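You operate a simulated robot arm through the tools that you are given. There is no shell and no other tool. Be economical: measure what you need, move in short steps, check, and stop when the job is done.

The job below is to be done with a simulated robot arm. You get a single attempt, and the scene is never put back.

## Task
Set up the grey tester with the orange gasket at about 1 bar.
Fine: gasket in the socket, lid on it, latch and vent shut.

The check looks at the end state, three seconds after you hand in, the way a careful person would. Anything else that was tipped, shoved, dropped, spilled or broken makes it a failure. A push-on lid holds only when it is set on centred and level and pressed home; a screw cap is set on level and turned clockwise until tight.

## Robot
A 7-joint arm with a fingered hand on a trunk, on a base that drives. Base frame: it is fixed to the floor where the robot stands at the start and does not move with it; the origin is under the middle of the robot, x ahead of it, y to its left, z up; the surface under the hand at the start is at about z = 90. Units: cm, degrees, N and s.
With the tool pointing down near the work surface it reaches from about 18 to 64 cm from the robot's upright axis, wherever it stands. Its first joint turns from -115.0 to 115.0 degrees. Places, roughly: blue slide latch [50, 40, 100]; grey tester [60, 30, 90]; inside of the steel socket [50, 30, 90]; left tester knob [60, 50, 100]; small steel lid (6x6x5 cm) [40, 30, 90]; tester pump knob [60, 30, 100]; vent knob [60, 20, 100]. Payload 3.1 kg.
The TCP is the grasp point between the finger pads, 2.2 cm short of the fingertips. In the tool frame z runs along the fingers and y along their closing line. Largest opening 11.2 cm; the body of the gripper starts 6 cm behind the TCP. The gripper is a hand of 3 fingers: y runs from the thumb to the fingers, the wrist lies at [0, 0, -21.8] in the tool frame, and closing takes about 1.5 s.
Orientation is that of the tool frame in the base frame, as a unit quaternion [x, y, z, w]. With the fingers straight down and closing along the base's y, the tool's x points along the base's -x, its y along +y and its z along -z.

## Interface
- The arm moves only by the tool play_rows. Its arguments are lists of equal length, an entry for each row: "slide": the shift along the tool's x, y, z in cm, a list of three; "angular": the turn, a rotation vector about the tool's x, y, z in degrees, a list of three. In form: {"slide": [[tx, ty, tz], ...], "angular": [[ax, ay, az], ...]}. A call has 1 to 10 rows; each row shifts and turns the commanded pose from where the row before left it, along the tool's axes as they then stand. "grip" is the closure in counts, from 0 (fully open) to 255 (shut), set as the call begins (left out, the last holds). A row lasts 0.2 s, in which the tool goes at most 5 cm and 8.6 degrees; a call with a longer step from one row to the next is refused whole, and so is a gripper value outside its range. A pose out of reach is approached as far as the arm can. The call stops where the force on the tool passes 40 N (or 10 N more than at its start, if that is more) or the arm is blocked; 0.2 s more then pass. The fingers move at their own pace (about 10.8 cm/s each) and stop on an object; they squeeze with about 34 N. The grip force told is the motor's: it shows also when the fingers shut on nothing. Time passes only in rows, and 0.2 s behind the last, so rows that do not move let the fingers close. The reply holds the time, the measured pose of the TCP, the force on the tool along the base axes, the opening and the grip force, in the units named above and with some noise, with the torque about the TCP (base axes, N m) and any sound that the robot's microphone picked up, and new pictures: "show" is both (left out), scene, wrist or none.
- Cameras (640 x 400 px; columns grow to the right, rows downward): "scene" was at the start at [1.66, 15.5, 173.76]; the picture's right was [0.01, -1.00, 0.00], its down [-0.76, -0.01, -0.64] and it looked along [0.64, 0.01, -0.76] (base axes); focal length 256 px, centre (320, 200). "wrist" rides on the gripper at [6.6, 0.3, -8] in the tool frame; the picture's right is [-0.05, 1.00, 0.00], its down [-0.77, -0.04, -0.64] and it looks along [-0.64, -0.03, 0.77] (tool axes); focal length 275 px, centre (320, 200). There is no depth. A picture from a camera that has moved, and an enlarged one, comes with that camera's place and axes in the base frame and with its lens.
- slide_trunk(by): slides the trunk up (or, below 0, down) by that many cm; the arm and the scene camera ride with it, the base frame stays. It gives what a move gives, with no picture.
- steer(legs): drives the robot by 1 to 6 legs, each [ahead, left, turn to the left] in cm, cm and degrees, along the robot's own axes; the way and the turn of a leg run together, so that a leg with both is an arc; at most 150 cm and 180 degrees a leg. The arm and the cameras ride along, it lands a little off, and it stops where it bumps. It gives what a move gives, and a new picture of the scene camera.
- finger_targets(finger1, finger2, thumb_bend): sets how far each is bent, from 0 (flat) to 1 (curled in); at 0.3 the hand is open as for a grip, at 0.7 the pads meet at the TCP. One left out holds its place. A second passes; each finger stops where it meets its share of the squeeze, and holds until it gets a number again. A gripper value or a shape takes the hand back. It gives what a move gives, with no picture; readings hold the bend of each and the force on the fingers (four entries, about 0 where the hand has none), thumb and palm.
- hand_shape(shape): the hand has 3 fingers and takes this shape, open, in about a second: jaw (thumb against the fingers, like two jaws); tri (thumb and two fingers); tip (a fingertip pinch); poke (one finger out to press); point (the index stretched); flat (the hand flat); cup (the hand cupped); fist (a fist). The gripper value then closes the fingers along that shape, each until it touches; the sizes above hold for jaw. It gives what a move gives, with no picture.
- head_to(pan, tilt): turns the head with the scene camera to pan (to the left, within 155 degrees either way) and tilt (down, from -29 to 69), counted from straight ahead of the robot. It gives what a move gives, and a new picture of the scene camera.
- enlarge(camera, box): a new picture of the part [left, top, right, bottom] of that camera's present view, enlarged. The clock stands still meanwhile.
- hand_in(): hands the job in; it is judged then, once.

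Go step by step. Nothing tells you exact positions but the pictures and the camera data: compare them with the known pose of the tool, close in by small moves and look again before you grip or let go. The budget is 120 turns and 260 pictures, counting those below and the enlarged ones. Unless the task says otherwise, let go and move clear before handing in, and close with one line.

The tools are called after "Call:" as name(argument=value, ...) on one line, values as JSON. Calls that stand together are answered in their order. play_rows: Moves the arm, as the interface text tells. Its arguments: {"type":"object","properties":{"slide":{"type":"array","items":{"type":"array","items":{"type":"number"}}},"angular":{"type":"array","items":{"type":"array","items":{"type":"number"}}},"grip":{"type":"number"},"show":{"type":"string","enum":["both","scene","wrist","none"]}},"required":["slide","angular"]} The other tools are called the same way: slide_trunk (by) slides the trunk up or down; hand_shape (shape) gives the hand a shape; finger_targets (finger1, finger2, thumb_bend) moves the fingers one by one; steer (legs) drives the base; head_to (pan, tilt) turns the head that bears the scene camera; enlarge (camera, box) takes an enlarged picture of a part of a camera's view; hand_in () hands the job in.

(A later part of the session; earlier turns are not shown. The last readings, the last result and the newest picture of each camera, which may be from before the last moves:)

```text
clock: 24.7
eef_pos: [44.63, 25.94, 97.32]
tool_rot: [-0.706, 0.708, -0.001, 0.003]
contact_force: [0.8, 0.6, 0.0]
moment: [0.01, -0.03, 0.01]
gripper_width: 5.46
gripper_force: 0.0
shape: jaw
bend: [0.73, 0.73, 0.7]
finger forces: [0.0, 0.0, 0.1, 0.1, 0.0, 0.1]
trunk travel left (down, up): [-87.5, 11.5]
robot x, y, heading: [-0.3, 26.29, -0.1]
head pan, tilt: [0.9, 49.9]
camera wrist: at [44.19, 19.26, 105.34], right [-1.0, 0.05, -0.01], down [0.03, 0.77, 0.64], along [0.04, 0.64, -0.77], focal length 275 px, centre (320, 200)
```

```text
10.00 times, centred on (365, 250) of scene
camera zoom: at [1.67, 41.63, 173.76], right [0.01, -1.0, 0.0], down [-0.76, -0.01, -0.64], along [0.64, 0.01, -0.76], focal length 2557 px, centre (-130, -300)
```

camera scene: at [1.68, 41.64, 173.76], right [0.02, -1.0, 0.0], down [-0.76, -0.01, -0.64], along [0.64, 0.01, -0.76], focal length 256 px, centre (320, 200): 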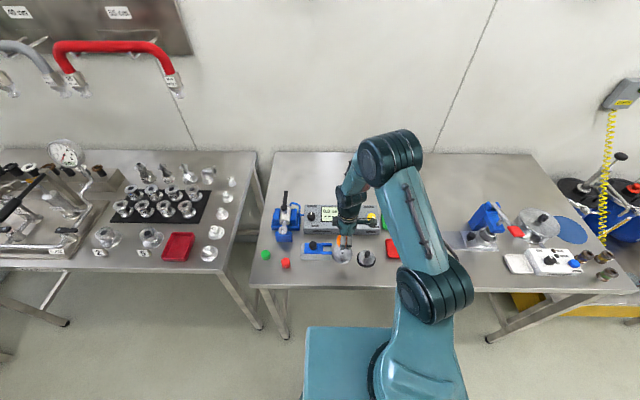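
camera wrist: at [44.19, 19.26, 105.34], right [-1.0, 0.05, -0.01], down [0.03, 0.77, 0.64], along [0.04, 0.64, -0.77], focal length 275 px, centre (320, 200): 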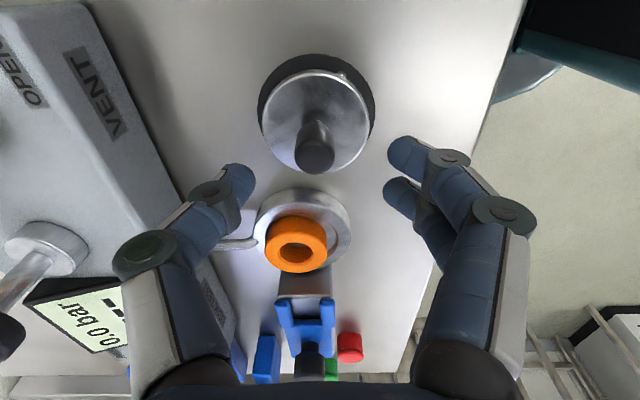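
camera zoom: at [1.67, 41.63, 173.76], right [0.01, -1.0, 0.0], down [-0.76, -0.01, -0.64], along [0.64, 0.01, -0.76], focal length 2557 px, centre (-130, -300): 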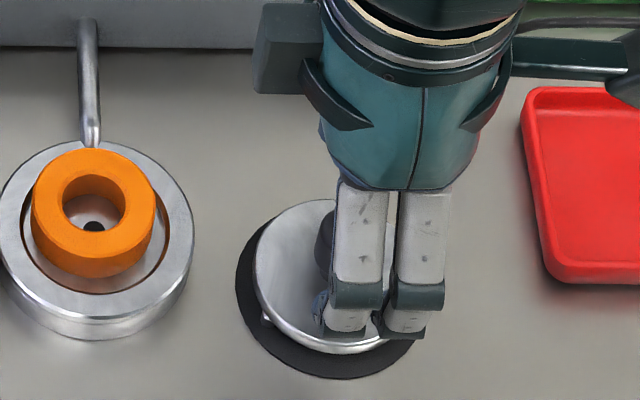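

The lid is at about (44.85, 25.75), with the disc top near z 90.8 and the knob top near 94.6. I'll come down around the knob.

Call:
play_rows(slide=[[0.2, -0.2, 1.2], [0, 0, 1.0], [0, 0, 0.8], [0, 0, 0]], angular=[[0, 0, 0], [0, 0, 0], [0, 0, 0], [0, 0, 0]], show="wrist")

Call:
enlarge(camera="scene", box=[345, 230, 385, 270])

```text
clock: 25.7
eef_pos: [45.01, 25.59, 94.24]
tool_rot: [0.707, -0.707, 0.001, -0.004]
contact_force: [0.1, 0.2, 0.6]
moment: [0.0, 0.02, 0.02]
gripper_width: 5.43
gripper_force: 0.1
shape: jaw
bend: [0.73, 0.73, 0.7]
finger forces: [0.1, 0.0, 0.0, 0.0, 0.0, 0.0]
trunk travel left (down, up): [-87.5, 11.5]
robot x, y, heading: [0.28, 26.35, -0.2]
head pan, tilt: [0.9, 49.9]
camera wrist: at [44.46, 19.05, 102.27], right [-1.0, 0.05, -0.01], down [0.03, 0.77, 0.64], along [0.04, 0.64, -0.77], focal length 275 px, centre (320, 200)
```

wrist: 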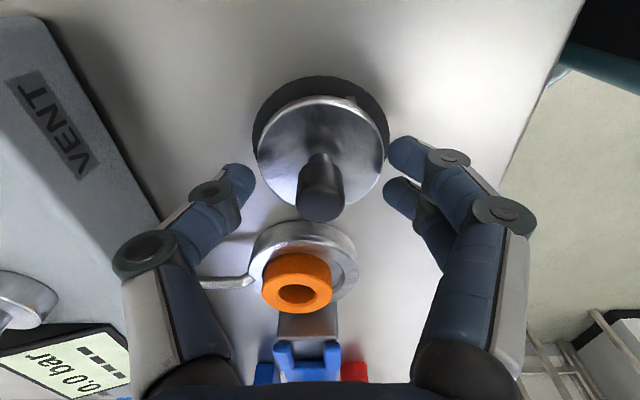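

```text
10.00 times, centred on (365, 250) of scene
camera zoom: at [1.67, 41.63, 173.76], right [0.01, -1.0, 0.0], down [-0.76, -0.01, -0.64], along [0.64, 0.01, -0.76], focal length 2557 px, centre (-130, -300)
```

zoom: 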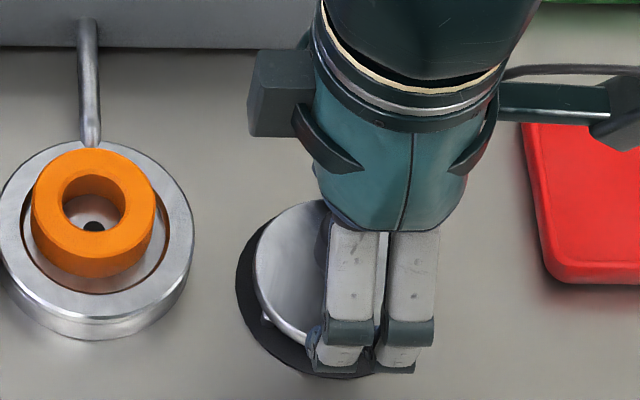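

The knob stands between the fingers, so I'll close on it.

Call:
play_rows(slide=[[0, 0, 0], [0, 0, 0], [0, 0, 0], [0, 0, 0], [0, 0, 0], [0, 0, 0], [0, 0, 0]], angular=[[0, 0, 0], [0, 0, 0], [0, 0, 0], [0, 0, 0], [0, 0, 0], [0, 0, 0], [0, 0, 0]], grip=255, show="wrist")

```text
clock: 27.3
eef_pos: [44.97, 25.69, 94.21]
tool_rot: [-0.706, 0.708, -0.002, 0.003]
contact_force: [0.2, -0.4, 0.1]
moment: [0.02, 0.01, -0.04]
gripper_width: 0.87
gripper_force: 34.1
shape: jaw
bend: [0.71, 0.71, 0.7]
finger forces: [15.6, 16.8, 0.0, 0.0, 29.7, 0.1]
trunk travel left (down, up): [-87.5, 11.5]
robot x, y, heading: [-0.01, 25.89, -0.2]
head pan, tilt: [0.9, 49.9]
camera wrist: at [44.48, 19.05, 102.27], right [-1.0, 0.05, -0.01], down [0.03, 0.77, 0.64], along [0.04, 0.64, -0.77], focal length 275 px, centre (320, 200)
```

wrist: 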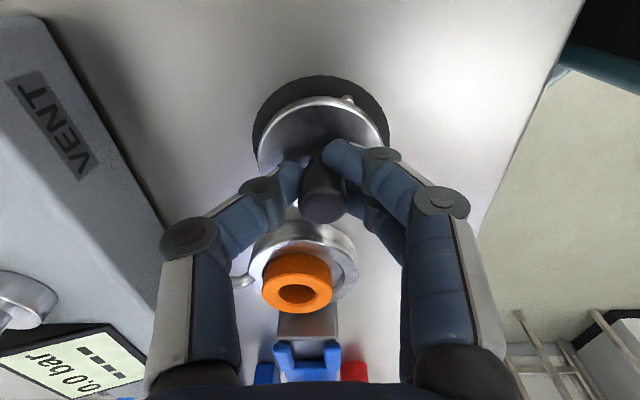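

The knob is gripped. I'll lift straight up and check that the lid comes level.

Call:
play_rows(slide=[[0, 0, -1], [0, 0, -3], [0, 0, -4], [0, 0, 0]], angular=[[0, 0, 0], [0, 0, 0], [0, 0, 0], [0, 0, 0]], show="wrist")

Call:
enlarge(camera="scene", box=[330, 220, 390, 270])

Call:
enlarge(camera="wrist", box=[220, 50, 420, 250])

```text
clock: 28.3
eef_pos: [45.02, 25.69, 102.41]
tool_rot: [0.707, -0.707, 0.001, -0.002]
contact_force: [0.9, 0.2, -2.0]
moment: [-0.04, 0.02, -0.03]
gripper_width: 0.88
gripper_force: 33.9
shape: jaw
bend: [0.71, 0.71, 0.7]
finger forces: [15.7, 17.0, 0.1, 0.0, 29.7, 0.0]
trunk travel left (down, up): [-87.5, 11.5]
robot x, y, heading: [-0.01, 26.51, 0.1]
head pan, tilt: [0.9, 49.9]
camera wrist: at [44.46, 19.12, 110.43], right [-1.0, 0.05, -0.01], down [0.03, 0.77, 0.64], along [0.03, 0.64, -0.77], focal length 275 px, centre (320, 200)
```

wrist: 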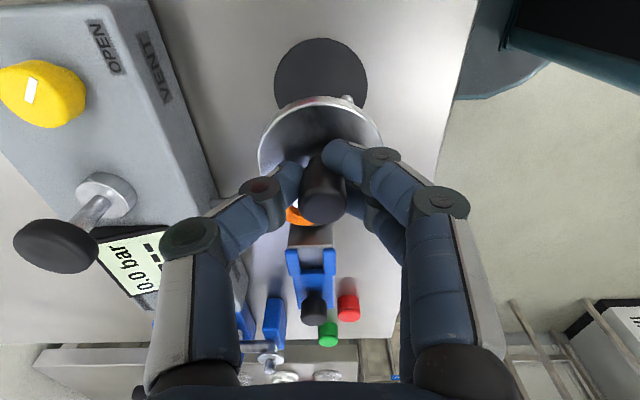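

```text
8.00 times, centred on (360, 245) of scene
camera zoom: at [1.79, 41.65, 173.75], right [0.01, -1.0, 0.0], down [-0.76, -0.01, -0.64], along [0.64, 0.01, -0.76], focal length 2046 px, centre (0, -160)
```

zoom: 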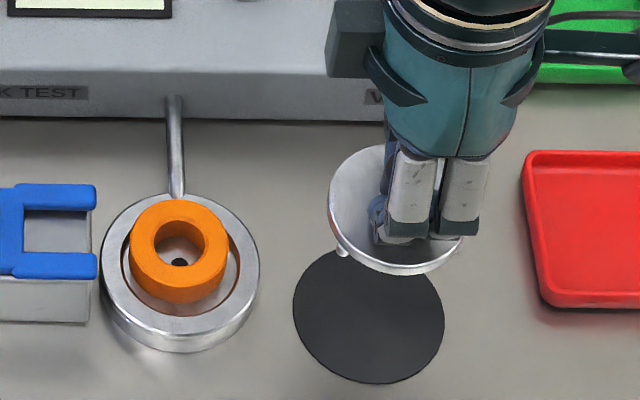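

```text
2.00 times, centred on (320, 150) of wrist
camera zoom: at [44.46, 19.12, 110.43], right [-1.0, 0.05, -0.01], down [0.03, 0.77, 0.64], along [0.03, 0.64, -0.77], focal length 551 px, centre (320, 300)
```

zoom: 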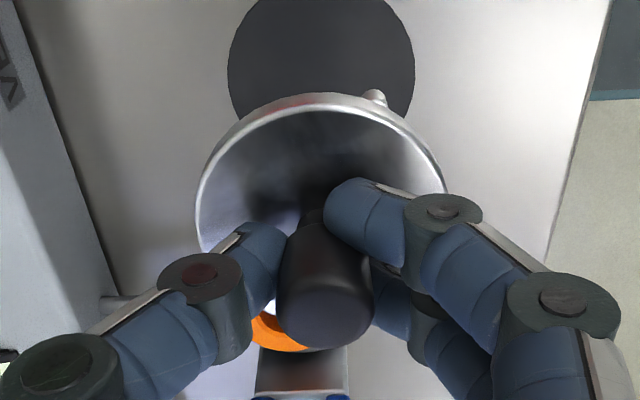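

The lid is up and level, centred about under the TCP. I'll carry it over the socket at (46.65, 34.15).

Call:
play_rows(slide=[[-2.8, -0.55, 0], [-2.8, -0.55, 0], [-2.85, -0.55, 0], [0, 0, 1], [0, 0, 0]], angular=[[0, 0, 0], [0, 0, 0], [0, 0, 0], [0, 0, 0], [0, 0, 0]], show="wrist")

Call:
enlarge(camera="scene", box=[320, 225, 360, 265])

```text
clock: 29.5
eef_pos: [46.48, 33.97, 101.26]
tool_rot: [-0.706, 0.708, -0.002, 0.003]
contact_force: [0.0, 0.4, -1.0]
moment: [0.01, 0.0, -0.01]
gripper_width: 0.9
gripper_force: 34.2
shape: jaw
bend: [0.71, 0.71, 0.7]
finger forces: [16.0, 17.1, 0.0, 0.0, 29.6, 0.0]
trunk travel left (down, up): [-87.5, 11.5]
robot x, y, heading: [0.03, 25.91, 0.1]
head pan, tilt: [0.9, 49.9]
camera wrist: at [46.06, 27.53, 109.25], right [-1.0, 0.05, -0.01], down [0.03, 0.77, 0.64], along [0.04, 0.64, -0.77], focal length 275 px, centre (320, 200)
```

wrist: 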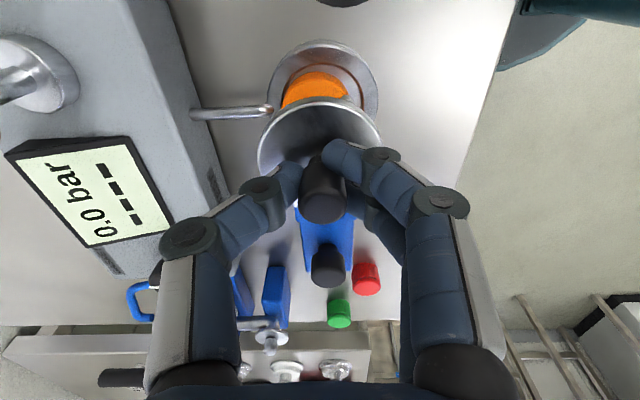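

```text
10.00 times, centred on (340, 245) of scene
camera zoom: at [1.67, 41.65, 173.76], right [0.01, -1.0, 0.0], down [-0.76, -0.01, -0.64], along [0.64, 0.01, -0.76], focal length 2557 px, centre (120, -250)
```

zoom: 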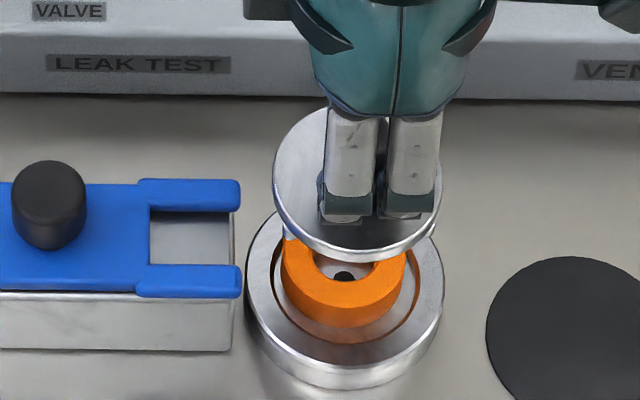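

It's aligned within about 0.1 cm in both views. I'll lower it to just above the gasket and check again.

Call:
play_rows(slide=[[0, 0, 1.5], [0, 0, 1.5], [0, 0, 0.7], [0, 0, 0]], angular=[[0, 0, 0], [0, 0, 0], [0, 0, 0], [0, 0, 0]], show="none")

Call:
enlarge(camera="wrist", box=[220, 50, 420, 250])

Call:
enlarge(camera="scene", box=[320, 225, 360, 265])

```text
clock: 30.5
eef_pos: [46.68, 34.01, 97.73]
tool_rot: [-0.707, 0.708, -0.002, 0.004]
contact_force: [-0.5, -0.1, -1.4]
moment: [-0.02, 0.01, -0.02]
gripper_width: 0.86
gripper_force: 33.6
shape: jaw
bend: [0.71, 0.71, 0.7]
finger forces: [16.0, 17.3, 0.0, 0.0, 29.6, 0.1]
trunk travel left (down, up): [-87.5, 11.5]
robot x, y, heading: [-0.1, 25.65, 0.1]
head pan, tilt: [0.9, 49.9]
```

```text
2.00 times, centred on (320, 150) of wrist
camera zoom: at [46.17, 27.46, 105.59], right [-1.0, 0.05, -0.01], down [0.03, 0.77, 0.64], along [0.04, 0.64, -0.77], focal length 551 px, centre (320, 300)
```

zoom: 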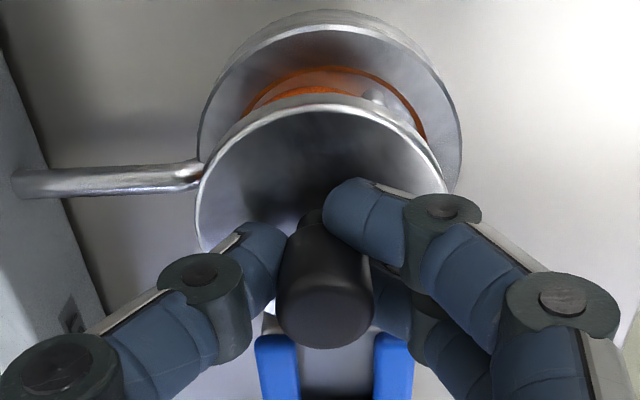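

```text
10.00 times, centred on (340, 245) of scene
camera zoom: at [1.7, 41.65, 173.76], right [0.01, -1.0, 0.0], down [-0.76, -0.01, -0.64], along [0.64, 0.01, -0.76], focal length 2557 px, centre (120, -250)
```

zoom: 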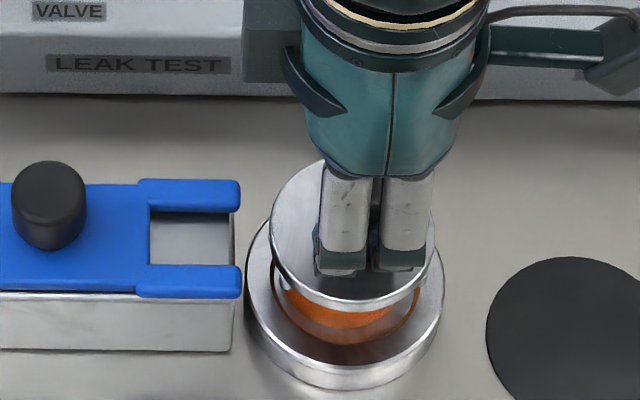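

The lid is about 0.25 cm too far in +x. I'll shift it and lower it until it seats.

Call:
play_rows(slide=[[-0.1, 0.25, 0.3], [0, 0, 0.4], [0, 0, 0]], angular=[[0, 0, 0], [0, 0, 0], [0, 0, 0]], show="none")

Call:
enlarge(camera="wrist", box=[220, 50, 420, 250])

Call:
enlarge(camera="scene", box=[320, 225, 360, 265])

```text
clock: 31.3
eef_pos: [46.36, 34.05, 96.98]
tool_rot: [0.707, -0.707, 0.002, -0.003]
contact_force: [-1.1, -0.9, 0.6]
moment: [0.03, -0.01, 0.02]
gripper_width: 0.87
gripper_force: 33.9
shape: jaw
bend: [0.71, 0.71, 0.7]
finger forces: [16.9, 18.4, 0.0, 0.0, 30.6, 0.1]
trunk travel left (down, up): [-87.5, 11.5]
robot x, y, heading: [0.0, 25.95, 0.1]
head pan, tilt: [0.9, 49.9]
```

```text
2.00 times, centred on (320, 150) of wrist
camera zoom: at [45.84, 27.49, 104.97], right [-1.0, 0.05, -0.01], down [0.03, 0.77, 0.64], along [0.04, 0.64, -0.77], focal length 551 px, centre (320, 300)
```

zoom: 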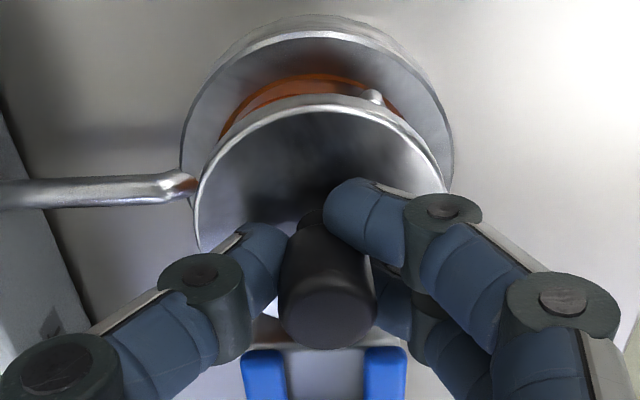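

```text
10.00 times, centred on (340, 245) of scene
camera zoom: at [1.65, 41.63, 173.76], right [0.01, -1.0, 0.0], down [-0.76, -0.01, -0.64], along [0.64, 0.01, -0.76], focal length 2557 px, centre (120, -250)
```

zoom: 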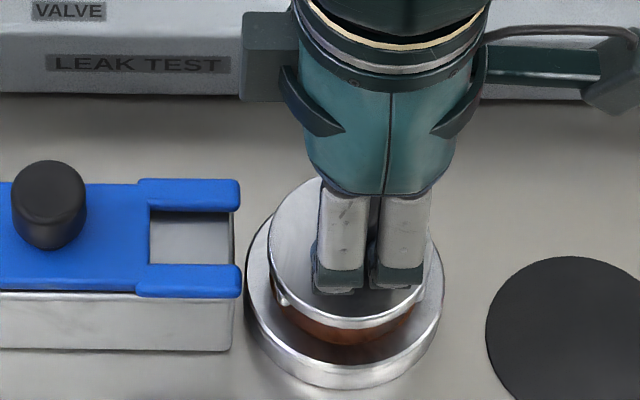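

y is aligned and x is about 0.12 short. I'll correct and seat the lid gently.

Call:
play_rows(slide=[[0, -0.1, 0.2], [0, 0, 0.3], [0, 0, 0.3], [0, 0, 0.3], [0, 0, 0]], angular=[[0, 0, 0], [0, 0, 0], [0, 0, 0], [0, 0, 0], [0, 0, 0]], show="none")

Call:
enlarge(camera="wrist", box=[220, 50, 420, 250])

Call:
enlarge(camera="scene", box=[320, 225, 360, 265])

```text
clock: 32.4
eef_pos: [46.42, 33.98, 96.25]
tool_rot: [0.707, -0.707, 0.005, -0.009]
contact_force: [-3.0, -4.0, 27.4]
moment: [-0.09, 0.08, -0.02]
gripper_width: 1.22
gripper_force: 34.1
shape: jaw
bend: [0.72, 0.71, 0.74]
finger forces: [25.4, 25.2, 0.0, 0.0, 41.0, 0.2]
trunk travel left (down, up): [-87.5, 11.5]
robot x, y, heading: [-0.24, 26.21, -0.0]
head pan, tilt: [0.9, 49.9]
stopped in row 5: the force on the tool passed its limit at 46 N (the readings are from after the stop); the commanded pose is now the measured one
```

```text
2.00 times, centred on (320, 150) of wrist
camera zoom: at [45.8, 27.45, 104.17], right [-1.0, 0.05, -0.02], down [0.03, 0.77, 0.64], along [0.05, 0.64, -0.77], focal length 551 px, centre (320, 300)
```

zoom: 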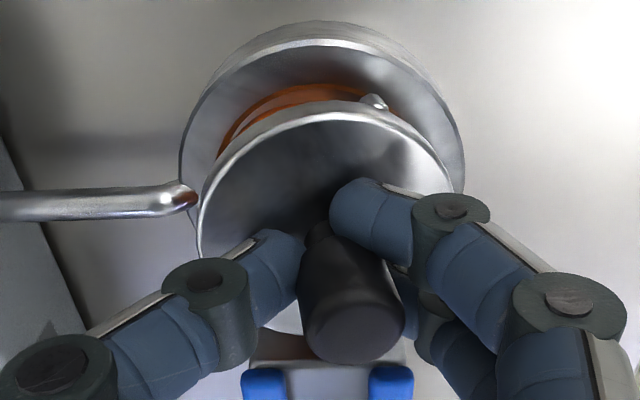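

```text
10.00 times, centred on (340, 245) of scene
camera zoom: at [1.09, 41.47, 173.79], right [0.01, -1.0, 0.0], down [-0.76, -0.01, -0.65], along [0.65, 0.01, -0.76], focal length 2557 px, centre (120, -250)
```

zoom: 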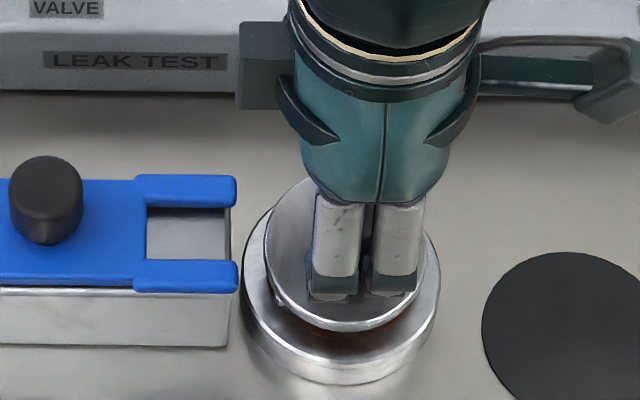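

The lid is resting on the gasket. I'll ease off, open the fingers, lift clear and inspect it.

Call:
play_rows(slide=[[0, 0, -0.15], [0, 0, 0], [0, 0, 0], [0, 0, 0], [0, 0, 0]], angular=[[0, 0, 0], [0, 0, 0], [0, 0, 0], [0, 0, 0], [0, 0, 0]], grip=150, show="none")

Call:
play_rows(slide=[[0, 0, -2], [0, 0, -4], [0, 0, -4], [0, 0, 0]], angular=[[0, 0, 0], [0, 0, 0], [0, 0, 0], [0, 0, 0]], show="none")

Call:
enlarge(camera="wrist", box=[240, 20, 400, 180])

Call:
enlarge(camera="scene", box=[310, 220, 360, 265])

```text
clock: 33.6
eef_pos: [46.44, 34.18, 96.17]
tool_rot: [-0.706, 0.708, -0.004, 0.008]
contact_force: [-7.2, 0.1, 15.7]
moment: [0.02, -0.14, -0.03]
gripper_width: 3.88
gripper_force: 0.0
shape: jaw
bend: [0.73, 0.73, 0.77]
finger forces: [0.1, 0.0, 0.0, 0.0, 16.3, 0.0]
trunk travel left (down, up): [-87.5, 11.5]
robot x, y, heading: [-0.22, 26.17, -0.0]
head pan, tilt: [0.9, 49.9]
```

```text
clock: 34.6
eef_pos: [46.58, 33.95, 106.27]
tool_rot: [-0.706, 0.708, -0.004, 0.007]
contact_force: [-0.4, 0.7, -0.7]
moment: [0.02, 0.01, 0.04]
gripper_width: 4.57
gripper_force: 0.0
shape: jaw
bend: [0.73, 0.73, 0.7]
finger forces: [0.0, 0.0, 0.0, 0.0, 0.0, 0.0]
trunk travel left (down, up): [-87.5, 11.5]
robot x, y, heading: [0.07, 25.75, -0.1]
head pan, tilt: [0.9, 49.9]
```

```text
2.50 times, centred on (320, 100) of wrist
camera zoom: at [45.98, 27.45, 114.18], right [-1.0, 0.05, -0.01], down [0.03, 0.77, 0.64], along [0.04, 0.64, -0.77], focal length 688 px, centre (320, 450)
```

zoom: 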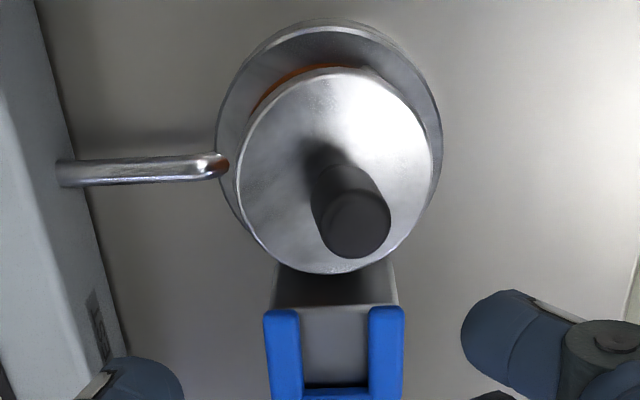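

```text
8.89 times, centred on (335, 242) of scene
camera zoom: at [1.76, 41.66, 173.75], right [0.01, -1.0, 0.0], down [-0.76, -0.01, -0.64], along [0.64, 0.01, -0.76], focal length 2273 px, centre (187, -178)
```

zoom: 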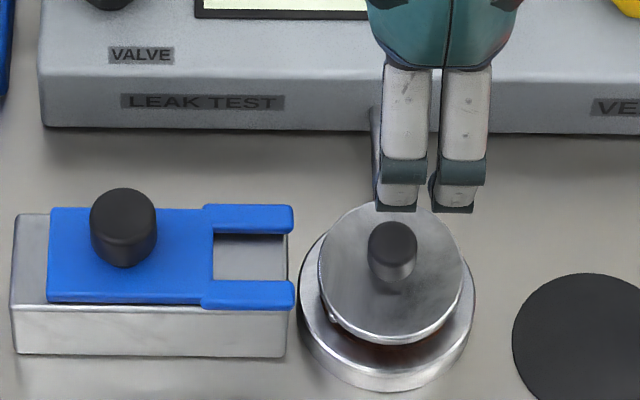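

The lid sits tilted, low on the -x side. The gasket is shifted toward +x and a foot of the lid is probably standing on it. I'll take the lid off again, check its underside and re-centre the gasket.

Call:
play_rows(slide=[[-0.3, 0.8, 3], [0, 0, 3], [0, 0, 2], [0, 0, 1.4], [0, 0, 0]], angular=[[0, 0, 0], [0, 0, 0], [0, 0, 0], [0, 0, 0], [0, 0, 0]], show="wrist")

```text
clock: 35.8
eef_pos: [45.8, 34.26, 96.65]
tool_rot: [-0.707, 0.707, -0.003, 0.008]
contact_force: [0.6, -0.4, 0.0]
moment: [-0.01, 0.0, 0.0]
gripper_width: 4.57
gripper_force: 0.1
shape: jaw
bend: [0.73, 0.73, 0.7]
finger forces: [0.0, 0.0, 0.0, 0.0, 0.0, 0.0]
trunk travel left (down, up): [-87.5, 11.5]
robot x, y, heading: [0.03, 26.21, 0.0]
head pan, tilt: [0.9, 49.9]
camera wrist: at [45.2, 27.75, 104.67], right [-1.0, 0.05, -0.01], down [0.03, 0.77, 0.64], along [0.04, 0.64, -0.77], focal length 275 px, centre (320, 200)
```

wrist: 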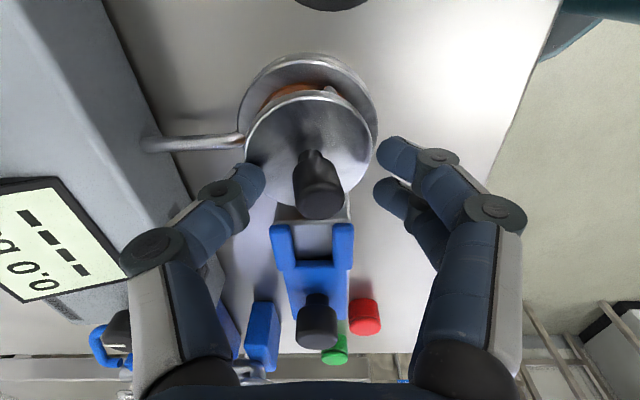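

Call:
play_rows(slide=[[0, 0, 0], [0, 0, 0], [0, 0, 0], [0, 0, 0], [0, 0, 0], [0, 0, 0], [0, 0, -1], [0, 0, -3], [0, 0, -4], [0, 0, 0]], angular=[[0, 0, 0], [0, 0, 0], [0, 0, 0], [0, 0, 0], [0, 0, 0], [0, 0, 0], [0, 0, 0], [0, 0, 0], [0, 0, 0], [0, 0, 0]], grip=255, show="none")

Call:
enlarge(camera="wrist", box=[220, 30, 420, 230])

Call:
enlarge(camera="scene", box=[310, 220, 360, 265])

```text
clock: 38.0
eef_pos: [45.82, 34.34, 104.66]
tool_rot: [-0.707, 0.708, -0.003, 0.006]
contact_force: [-0.5, -0.7, -1.3]
moment: [0.02, 0.0, 0.0]
gripper_width: 1.58
gripper_force: 34.4
shape: jaw
bend: [0.72, 0.73, 0.73]
finger forces: [17.0, 11.6, 0.0, 0.1, 23.6, 0.1]
trunk travel left (down, up): [-87.5, 11.5]
robot x, y, heading: [0.03, 26.15, -0.0]
head pan, tilt: [0.9, 49.9]
```

```text
2.00 times, centred on (320, 130) of wrist
camera zoom: at [45.23, 27.84, 112.68], right [-1.0, 0.05, -0.01], down [0.03, 0.77, 0.64], along [0.04, 0.64, -0.77], focal length 551 px, centre (320, 340)
```

zoom: 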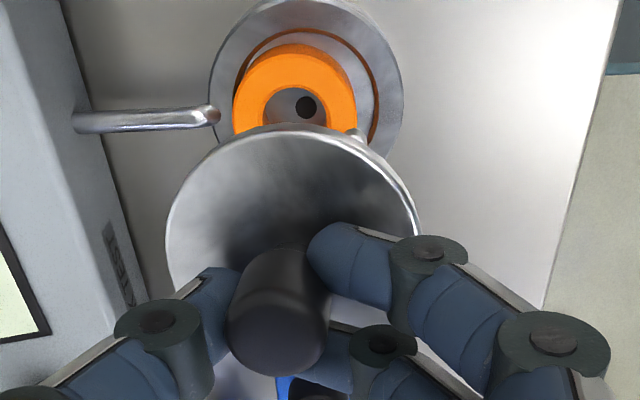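

```text
8.89 times, centred on (335, 242) of scene
camera zoom: at [1.8, 41.67, 173.75], right [0.01, -1.0, 0.0], down [-0.76, -0.01, -0.64], along [0.64, 0.01, -0.76], focal length 2273 px, centre (187, -178)
```

zoom: 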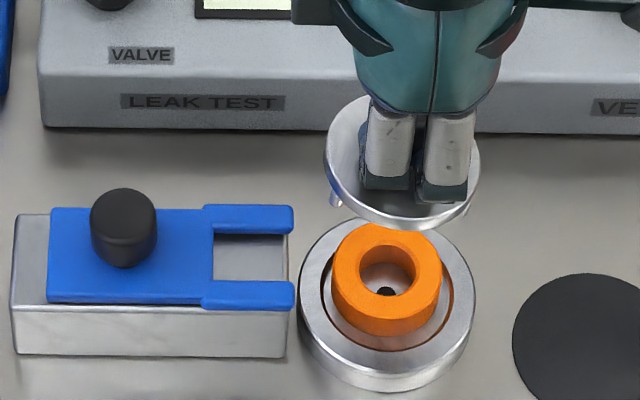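

The lid has small pegs under its edge. I need to know whether they sit inside the recess or on the rim, so I'll zoom in closely.

Call:
enlarge(camera="scene", box=[342, 228, 368, 250])

Call:
enlarge(camera="wrist", box=[280, 30, 370, 120])

```text
16.00 times, centred on (355, 239) of scene
camera zoom: at [1.8, 41.67, 173.75], right [0.01, -1.0, 0.0], down [-0.76, -0.01, -0.64], along [0.64, 0.01, -0.76], focal length 4092 px, centre (-240, -424)
```

zoom: 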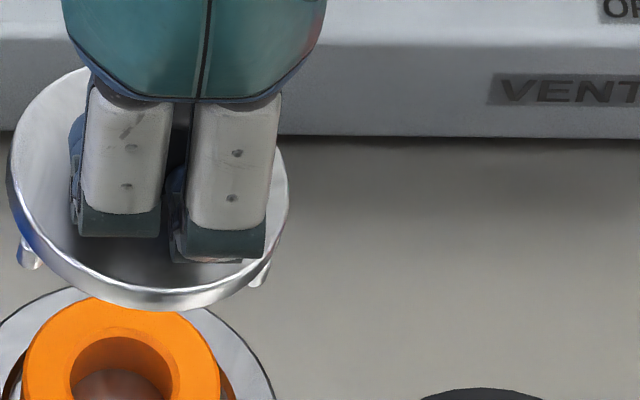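

```text
4.44 times, centred on (325, 75) of wrist
camera zoom: at [45.23, 27.84, 112.68], right [-1.0, 0.05, -0.01], down [0.03, 0.77, 0.64], along [0.04, 0.64, -0.77], focal length 1224 px, centre (298, 756)
```

zoom: 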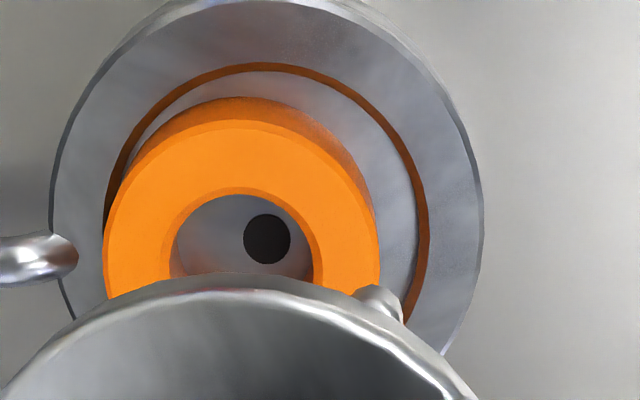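

To measure the peg radius properly, I'll raise the lid toward the scene camera, turned 30°, for a near edge-on look.

Call:
play_rows(slide=[[0, 0, -5], [0, 0, -5], [0, 0, -5], [0, 0, -5], [0, 0, -5], [0, 0, -5], [0, 0, -5], [0, 0, -5], [0, 0, -5], [0, 0, -5]], angular=[[0, 0, 0], [0, 0, 0], [0, 0, 0], [0, 0, 0], [0, 0, 7.5], [0, 0, 7.5], [0, 0, 7.5], [0, 0, 7.5], [0, 0, 0], [0, 0, 0]], show="scene")

```text
clock: 40.2
eef_pos: [43.53, 33.68, 144.28]
tool_rot: [-0.498, 0.867, -0.002, 0.009]
contact_force: [0.0, -0.1, -1.8]
moment: [-0.02, 0.04, 0.01]
gripper_width: 1.48
gripper_force: 34.2
shape: jaw
bend: [0.72, 0.73, 0.73]
finger forces: [16.4, 11.1, 0.0, 0.0, 22.9, 0.0]
out of reach, approached as far as the arm can: row 8, 9, 10
trunk travel left (down, up): [-87.5, 11.5]
robot x, y, heading: [0.08, 26.05, -0.2]
head pan, tilt: [0.9, 49.9]
camera scene: at [1.89, 41.38, 173.78], right [0.01, -1.0, 0.0], down [-0.77, -0.01, -0.64], along [0.64, 0.01, -0.77], focal length 256 px, centre (320, 200)
```

scene: 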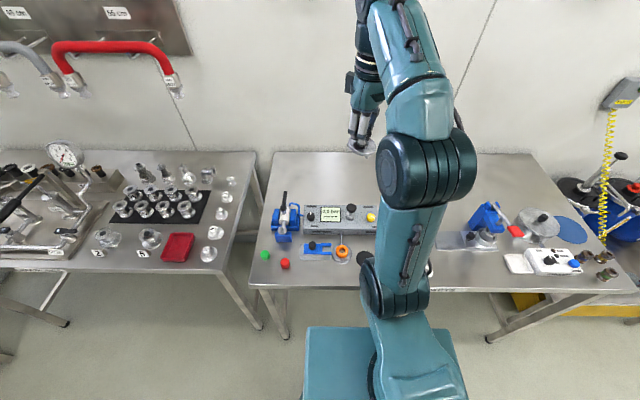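

Call:
enlarge(camera="scene", box=[340, 130, 384, 160])

Call:
enlarge(camera="scene", box=[325, 238, 357, 266])

```text
13.33 times, centred on (362, 145) of scene
camera zoom: at [1.89, 41.38, 173.78], right [0.01, -1.0, 0.0], down [-0.77, -0.01, -0.64], along [0.64, 0.01, -0.77], focal length 3410 px, centre (-240, 933)
```

zoom: 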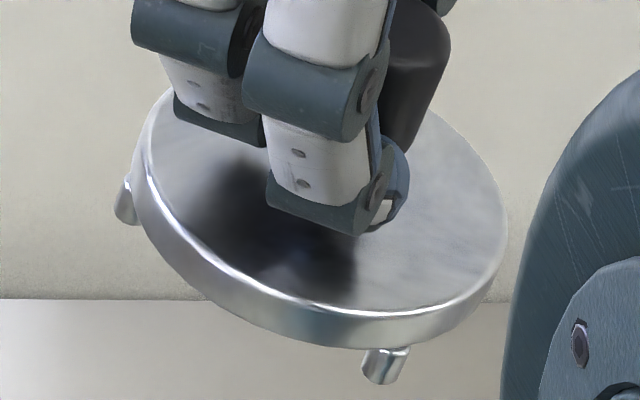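

```text
14.29 times, centred on (341, 252) of scene
camera zoom: at [1.89, 41.38, 173.78], right [0.01, -1.0, 0.0], down [-0.77, -0.01, -0.64], along [0.64, 0.01, -0.77], focal length 3653 px, centre (20, -543)
```

zoom: 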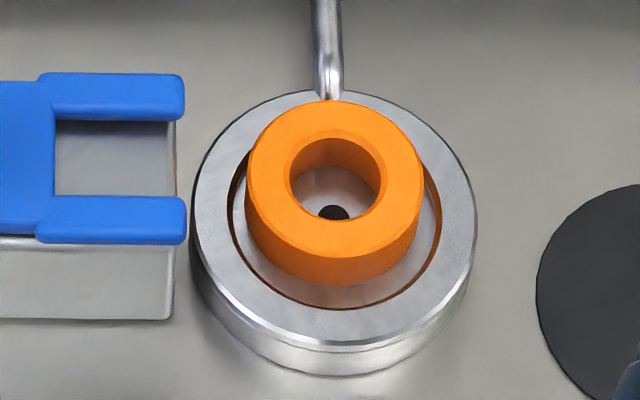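

The pegs are at a radius of about 2.65, just outside a centred gasket's 2.2. The gasket, shifted toward +x, therefore had a peg on top of it. I'll put the lid back on its mat and re-centre the gasket, starting by coming down and turning back.

Call:
play_rows(slide=[[0, 0, 4.5], [0, 0, 4.5], [0, 0, 4.5], [0, 0, 4.5], [0, 0, 4.5], [0, 0, 4.5], [0, 0, 4.5], [0, 0, 4.5], [0, 0, 4.5], [0, 0, 4.5]], angular=[[0, 0, 0], [0, 0, 0], [0, 0, 0], [0, 0, -7.5], [0, 0, -7.5], [0, 0, -7.5], [0, 0, -7.5], [0, 0, 0], [0, 0, 0], [0, 0, 0]], show="none")

```text
clock: 42.4
eef_pos: [43.87, 34.23, 99.34]
tool_rot: [-0.707, 0.708, -0.002, 0.007]
contact_force: [0.6, 0.3, -1.7]
moment: [0.02, 0.08, -0.01]
gripper_width: 1.31
gripper_force: 33.6
shape: jaw
bend: [0.71, 0.74, 0.73]
finger forces: [17.9, 10.3, 0.0, 0.1, 21.0, 0.0]
trunk travel left (down, up): [-87.5, 11.5]
robot x, y, heading: [0.22, 26.05, -0.5]
head pan, tilt: [0.9, 49.9]
```

Call:
play_rows(slide=[[0, 0, -2], [2.9, -0.4, 0], [2.9, -0.4, 0], [2.7, -0.33, 0], [0, 0, 2], [0, 0, 2], [0, 0, 0]], angular=[[0, 0, 0], [0, 0, 0], [0, 0, 0], [0, 0, 0], [0, 0, 0], [0, 0, 0], [0, 0, 0]], show="wrist")

Call:
enlarge(camera="scene", box=[335, 225, 385, 270])

```text
clock: 44.0
eef_pos: [45.09, 25.83, 97.36]
tool_rot: [-0.706, 0.708, -0.004, 0.007]
contact_force: [0.0, -0.5, -2.3]
moment: [-0.01, 0.0, -0.02]
gripper_width: 1.34
gripper_force: 33.6
shape: jaw
bend: [0.71, 0.74, 0.73]
finger forces: [18.0, 10.1, 0.1, 0.1, 20.9, 0.0]
trunk travel left (down, up): [-87.5, 11.5]
robot x, y, heading: [-0.02, 26.27, 0.1]
head pan, tilt: [0.9, 49.9]
camera wrist: at [44.52, 19.27, 105.28], right [-1.0, 0.05, -0.01], down [0.03, 0.77, 0.64], along [0.04, 0.64, -0.77], focal length 275 px, centre (320, 200)
```

wrist: 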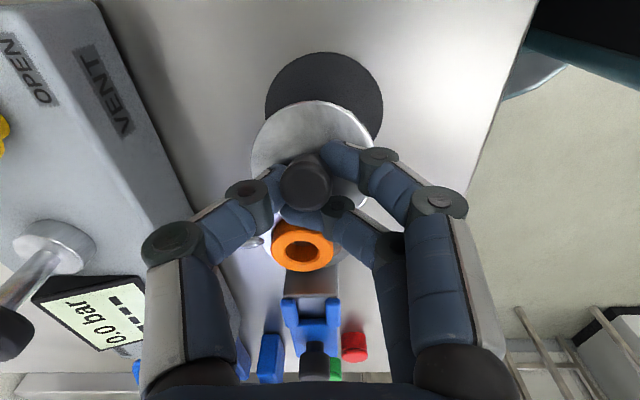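

```text
8.89 times, centred on (360, 248) of scene
camera zoom: at [1.67, 41.6, 173.76], right [0.01, -1.0, 0.0], down [-0.76, -0.01, -0.64], along [0.64, 0.01, -0.76], focal length 2273 px, centre (-36, -222)
```

zoom: 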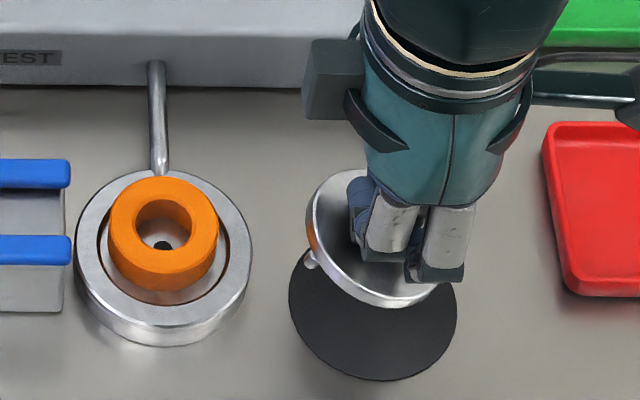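

The lid is tilted in the grip, so I'll lower it to light contact and release it onto the mat.

Call:
play_rows(slide=[[0, 0, 0.8], [0, 0, 0.5], [0, 0, 0.5], [0, 0, 0.4], [0, 0, 0.4], [0, 0, 0]], angular=[[0, 0, 0], [0, 0, 0], [0, 0, 0], [0, 0, 0], [0, 0, 0], [0, 0, 0]], show="none")

Call:
enlarge(camera="scene", box=[335, 225, 385, 270])

```text
clock: 45.4
eef_pos: [45.03, 25.78, 94.6]
tool_rot: [-0.706, 0.708, -0.003, 0.008]
contact_force: [0.3, 0.7, -0.2]
moment: [-0.04, -0.01, 0.01]
gripper_width: 1.32
gripper_force: 33.8
shape: jaw
bend: [0.71, 0.74, 0.73]
finger forces: [17.8, 10.8, 0.0, 0.1, 21.4, 0.0]
trunk travel left (down, up): [-87.5, 11.5]
robot x, y, heading: [-0.22, 25.92, 0.0]
head pan, tilt: [0.9, 49.9]
```

```text
8.89 times, centred on (360, 248) of scene
camera zoom: at [1.68, 41.64, 173.76], right [0.01, -1.0, 0.0], down [-0.76, -0.01, -0.64], along [0.64, 0.01, -0.76], focal length 2273 px, centre (-36, -222)
```

zoom: 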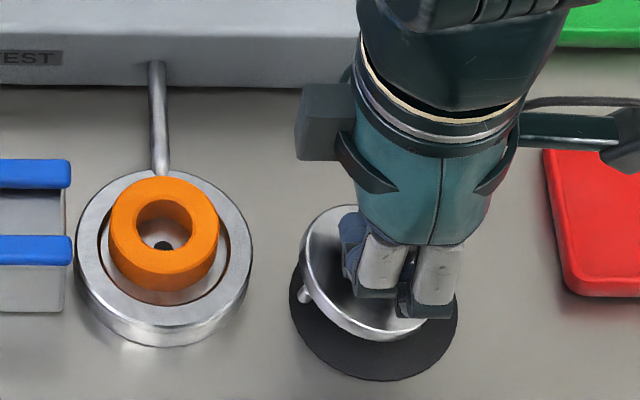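

Call:
play_rows(slide=[[0, 0, 0.3], [0, 0, 0.3], [0, 0, 0.3], [0, 0, 0]], angular=[[0, 0, 0], [0, 0, 0], [0, 0, 0], [0, 0, 0]], show="none")

Call:
play_rows(slide=[[0, 0, 0], [0, 0, 0], [0, 0, 0], [0, 0, 0], [0, 0, -1.5], [0, 0, -3], [0, 0, -4], [0, 0, 0]], angular=[[0, 0, 0], [0, 0, 0], [0, 0, 0], [0, 0, 0], [0, 0, 0], [0, 0, 0], [0, 0, 0], [0, 0, 0]], grip=130, show="wrist")

Call:
enlarge(camera="scene", box=[335, 225, 385, 270])

```text
clock: 46.4
eef_pos: [45.08, 26.13, 93.89]
tool_rot: [0.707, -0.707, 0.006, -0.009]
contact_force: [6.8, 11.1, 33.3]
moment: [0.06, -0.44, 0.1]
gripper_width: 1.68
gripper_force: 34.5
shape: jaw
bend: [0.73, 0.76, 0.76]
finger forces: [14.5, 24.1, 0.0, 0.1, 31.3, 0.0]
trunk travel left (down, up): [-87.5, 11.5]
robot x, y, heading: [-0.35, 26.04, 0.1]
head pan, tilt: [0.9, 49.9]
```

```text
clock: 48.2
eef_pos: [44.73, 25.74, 102.44]
tool_rot: [-0.706, 0.708, -0.002, 0.006]
contact_force: [1.2, -0.2, -0.2]
moment: [0.0, 0.02, 0.0]
gripper_width: 5.49
gripper_force: 0.1
shape: jaw
bend: [0.73, 0.73, 0.7]
finger forces: [0.0, 0.1, 0.1, 0.0, 0.0, 0.0]
trunk travel left (down, up): [-87.5, 11.5]
robot x, y, heading: [0.19, 26.44, -0.2]
head pan, tilt: [0.9, 49.9]
camera wrist: at [44.19, 19.27, 110.37], right [-1.0, 0.05, -0.01], down [0.03, 0.77, 0.64], along [0.04, 0.64, -0.77], focal length 275 px, centre (320, 200)
```

wrist: 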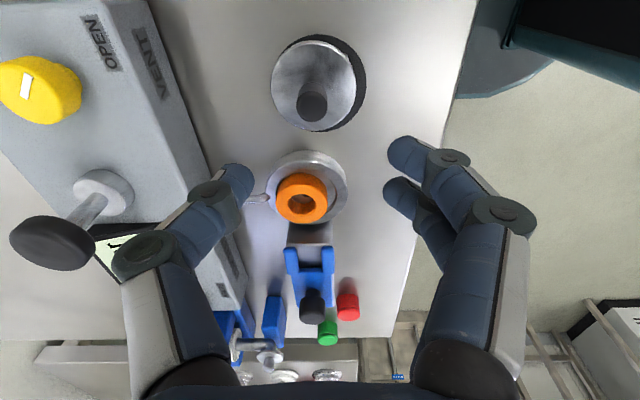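

```text
8.89 times, centred on (360, 248) of scene
camera zoom: at [1.78, 41.63, 173.76], right [0.01, -1.0, 0.0], down [-0.76, -0.01, -0.64], along [0.64, 0.01, -0.76], focal length 2273 px, centre (-36, -222)
```

zoom: 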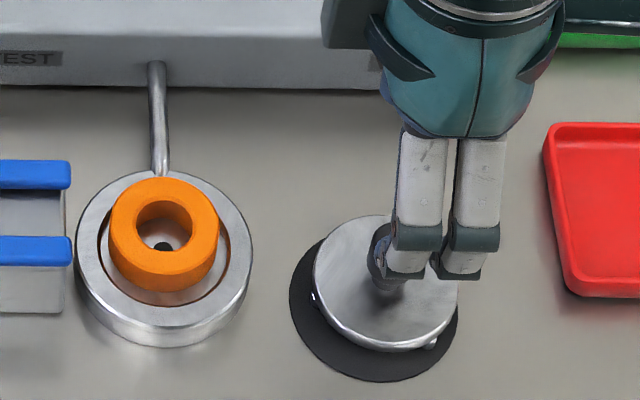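

The lid stands level on the mat again. Next I'll go over the gasket and squeeze lightly along x to centre it in the recess.

Call:
play_rows(slide=[[-2.8, -0.55, 0], [-2.8, -0.55, 0], [-2.8, -0.55, 0], [0, 0, 3], [0, 0, 2.5], [0, 0, 0]], angular=[[0, 0, 0], [0, 0, 0], [0, 0, 0], [0, 0, 0], [0, 0, 0], [0, 0, 0]], show="wrist")

Call:
enlarge(camera="wrist", box=[220, 50, 420, 250])

```text
clock: 49.6
eef_pos: [46.65, 34.34, 96.86]
tool_rot: [-0.707, 0.708, -0.004, 0.007]
contact_force: [0.1, 0.6, 0.0]
moment: [-0.02, 0.04, 0.0]
gripper_width: 5.46
gripper_force: 0.0
shape: jaw
bend: [0.73, 0.73, 0.7]
finger forces: [0.0, 0.0, 0.1, 0.0, 0.1, 0.0]
trunk travel left (down, up): [-87.5, 11.5]
robot x, y, heading: [-0.26, 26.28, 0.1]
head pan, tilt: [0.9, 49.9]
camera wrist: at [46.06, 27.68, 104.87], right [-1.0, 0.05, -0.01], down [0.03, 0.77, 0.64], along [0.04, 0.64, -0.77], focal length 275 px, centre (320, 200)
```

wrist: 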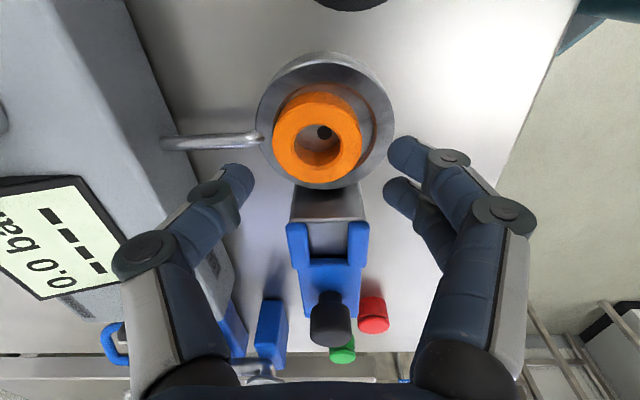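

```text
2.00 times, centred on (320, 150) of wrist
camera zoom: at [46.06, 27.68, 104.87], right [-1.0, 0.05, -0.01], down [0.03, 0.77, 0.64], along [0.04, 0.64, -0.77], focal length 551 px, centre (320, 300)
```

zoom: 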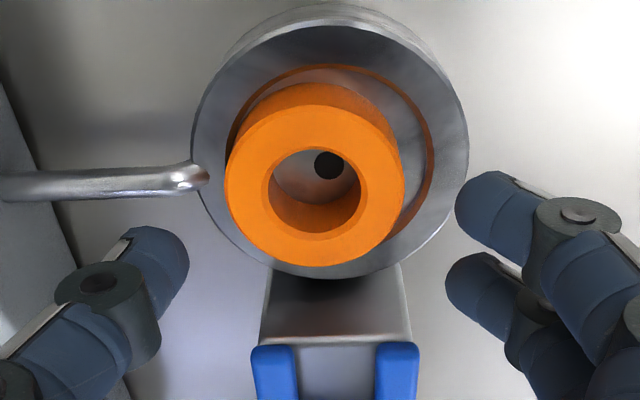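

The ring is about 0.3 too far in +x and the finger gap about 0.15. I'll shift the hand -0.15 in x, go down beside the gasket and close softly to just its width.

Call:
play_rows(slide=[[0, 0.15, 1.2], [0, 0, 1.0], [0, 0, 0.4], [0, 0, 0]], angular=[[0, 0, 0], [0, 0, 0], [0, 0, 0], [0, 0, 0]], show="none")

Call:
play_rows(slide=[[0, 0, 0], [0, 0, 0], [0, 0, 0], [0, 0, 0]], angular=[[0, 0, 0], [0, 0, 0], [0, 0, 0], [0, 0, 0]], grip=170, show="none")

Call:
enlarge(camera="wrist", box=[220, 50, 420, 250])

```text
clock: 50.6
eef_pos: [46.68, 34.13, 94.25]
tool_rot: [-0.706, 0.708, -0.003, 0.006]
contact_force: [-0.1, -0.4, 0.6]
moment: [-0.01, 0.0, 0.04]
gripper_width: 5.46
gripper_force: 0.1
shape: jaw
bend: [0.73, 0.73, 0.7]
finger forces: [0.1, 0.0, 0.1, 0.1, 0.0, 0.1]
trunk travel left (down, up): [-87.5, 11.5]
robot x, y, heading: [-0.07, 26.03, 0.2]
head pan, tilt: [0.9, 49.9]
```

```text
clock: 51.6
eef_pos: [46.49, 34.2, 94.19]
tool_rot: [-0.707, 0.707, -0.003, 0.006]
contact_force: [0.8, 0.3, -0.6]
moment: [0.02, -0.03, -0.03]
gripper_width: 3.84
gripper_force: 0.0
shape: jaw
bend: [0.73, 0.73, 0.7]
finger forces: [0.5, 0.2, 0.0, 0.0, 0.5, 0.0]
trunk travel left (down, up): [-87.5, 11.5]
robot x, y, heading: [0.18, 26.2, -0.1]
head pan, tilt: [0.9, 49.9]
```

```text
2.00 times, centred on (320, 150) of wrist
camera zoom: at [45.97, 27.68, 102.23], right [-1.0, 0.05, -0.01], down [0.03, 0.77, 0.64], along [0.04, 0.64, -0.77], focal length 551 px, centre (320, 300)
```

zoom: 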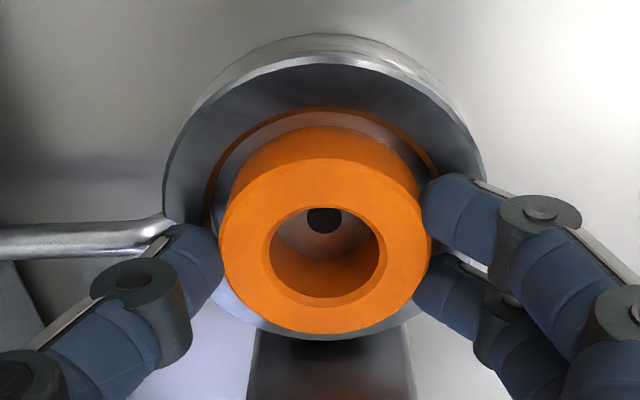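

x looks centred. I'll open gently, lift and check both views.

Call:
play_rows(slide=[[0, 0, 0], [0, 0, 0], [0, 0, 0], [0, 0, -2], [0, 0, -4], [0, 0, -4], [0, 0, 0]], angular=[[0, 0, 0], [0, 0, 0], [0, 0, 0], [0, 0, 0], [0, 0, 0], [0, 0, 0], [0, 0, 0]], grip=135, show="none")

Call:
enlarge(camera="wrist", box=[270, 30, 380, 140])

Call:
enlarge(camera="scene", box=[325, 238, 357, 266])

```text
clock: 53.2
eef_pos: [46.39, 34.21, 104.2]
tool_rot: [-0.706, 0.708, -0.003, 0.007]
contact_force: [0.4, 0.3, 0.3]
moment: [-0.01, -0.03, 0.02]
gripper_width: 5.22
gripper_force: 0.0
shape: jaw
bend: [0.73, 0.73, 0.7]
finger forces: [0.1, 0.0, 0.1, 0.0, 0.0, 0.1]
trunk travel left (down, up): [-87.5, 11.5]
robot x, y, heading: [0.08, 26.08, -0.1]
head pan, tilt: [0.9, 49.9]
```

```text
3.64 times, centred on (325, 85) of wrist
camera zoom: at [45.87, 27.61, 112.19], right [-1.0, 0.05, -0.01], down [0.03, 0.77, 0.64], along [0.04, 0.64, -0.77], focal length 1001 px, centre (302, 618)
```

zoom: 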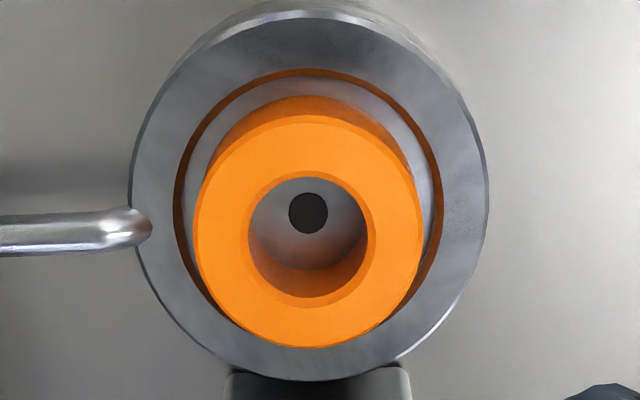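

```text
14.29 times, centred on (341, 252) of scene
camera zoom: at [1.76, 41.66, 173.75], right [0.01, -1.0, 0.0], down [-0.76, -0.01, -0.64], along [0.64, 0.01, -0.76], focal length 3653 px, centre (20, -543)
```

zoom: 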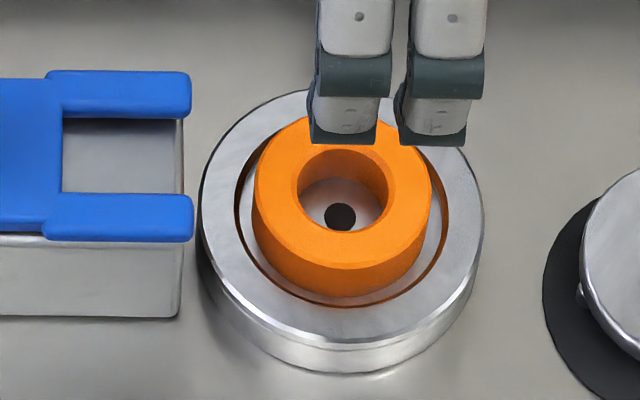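

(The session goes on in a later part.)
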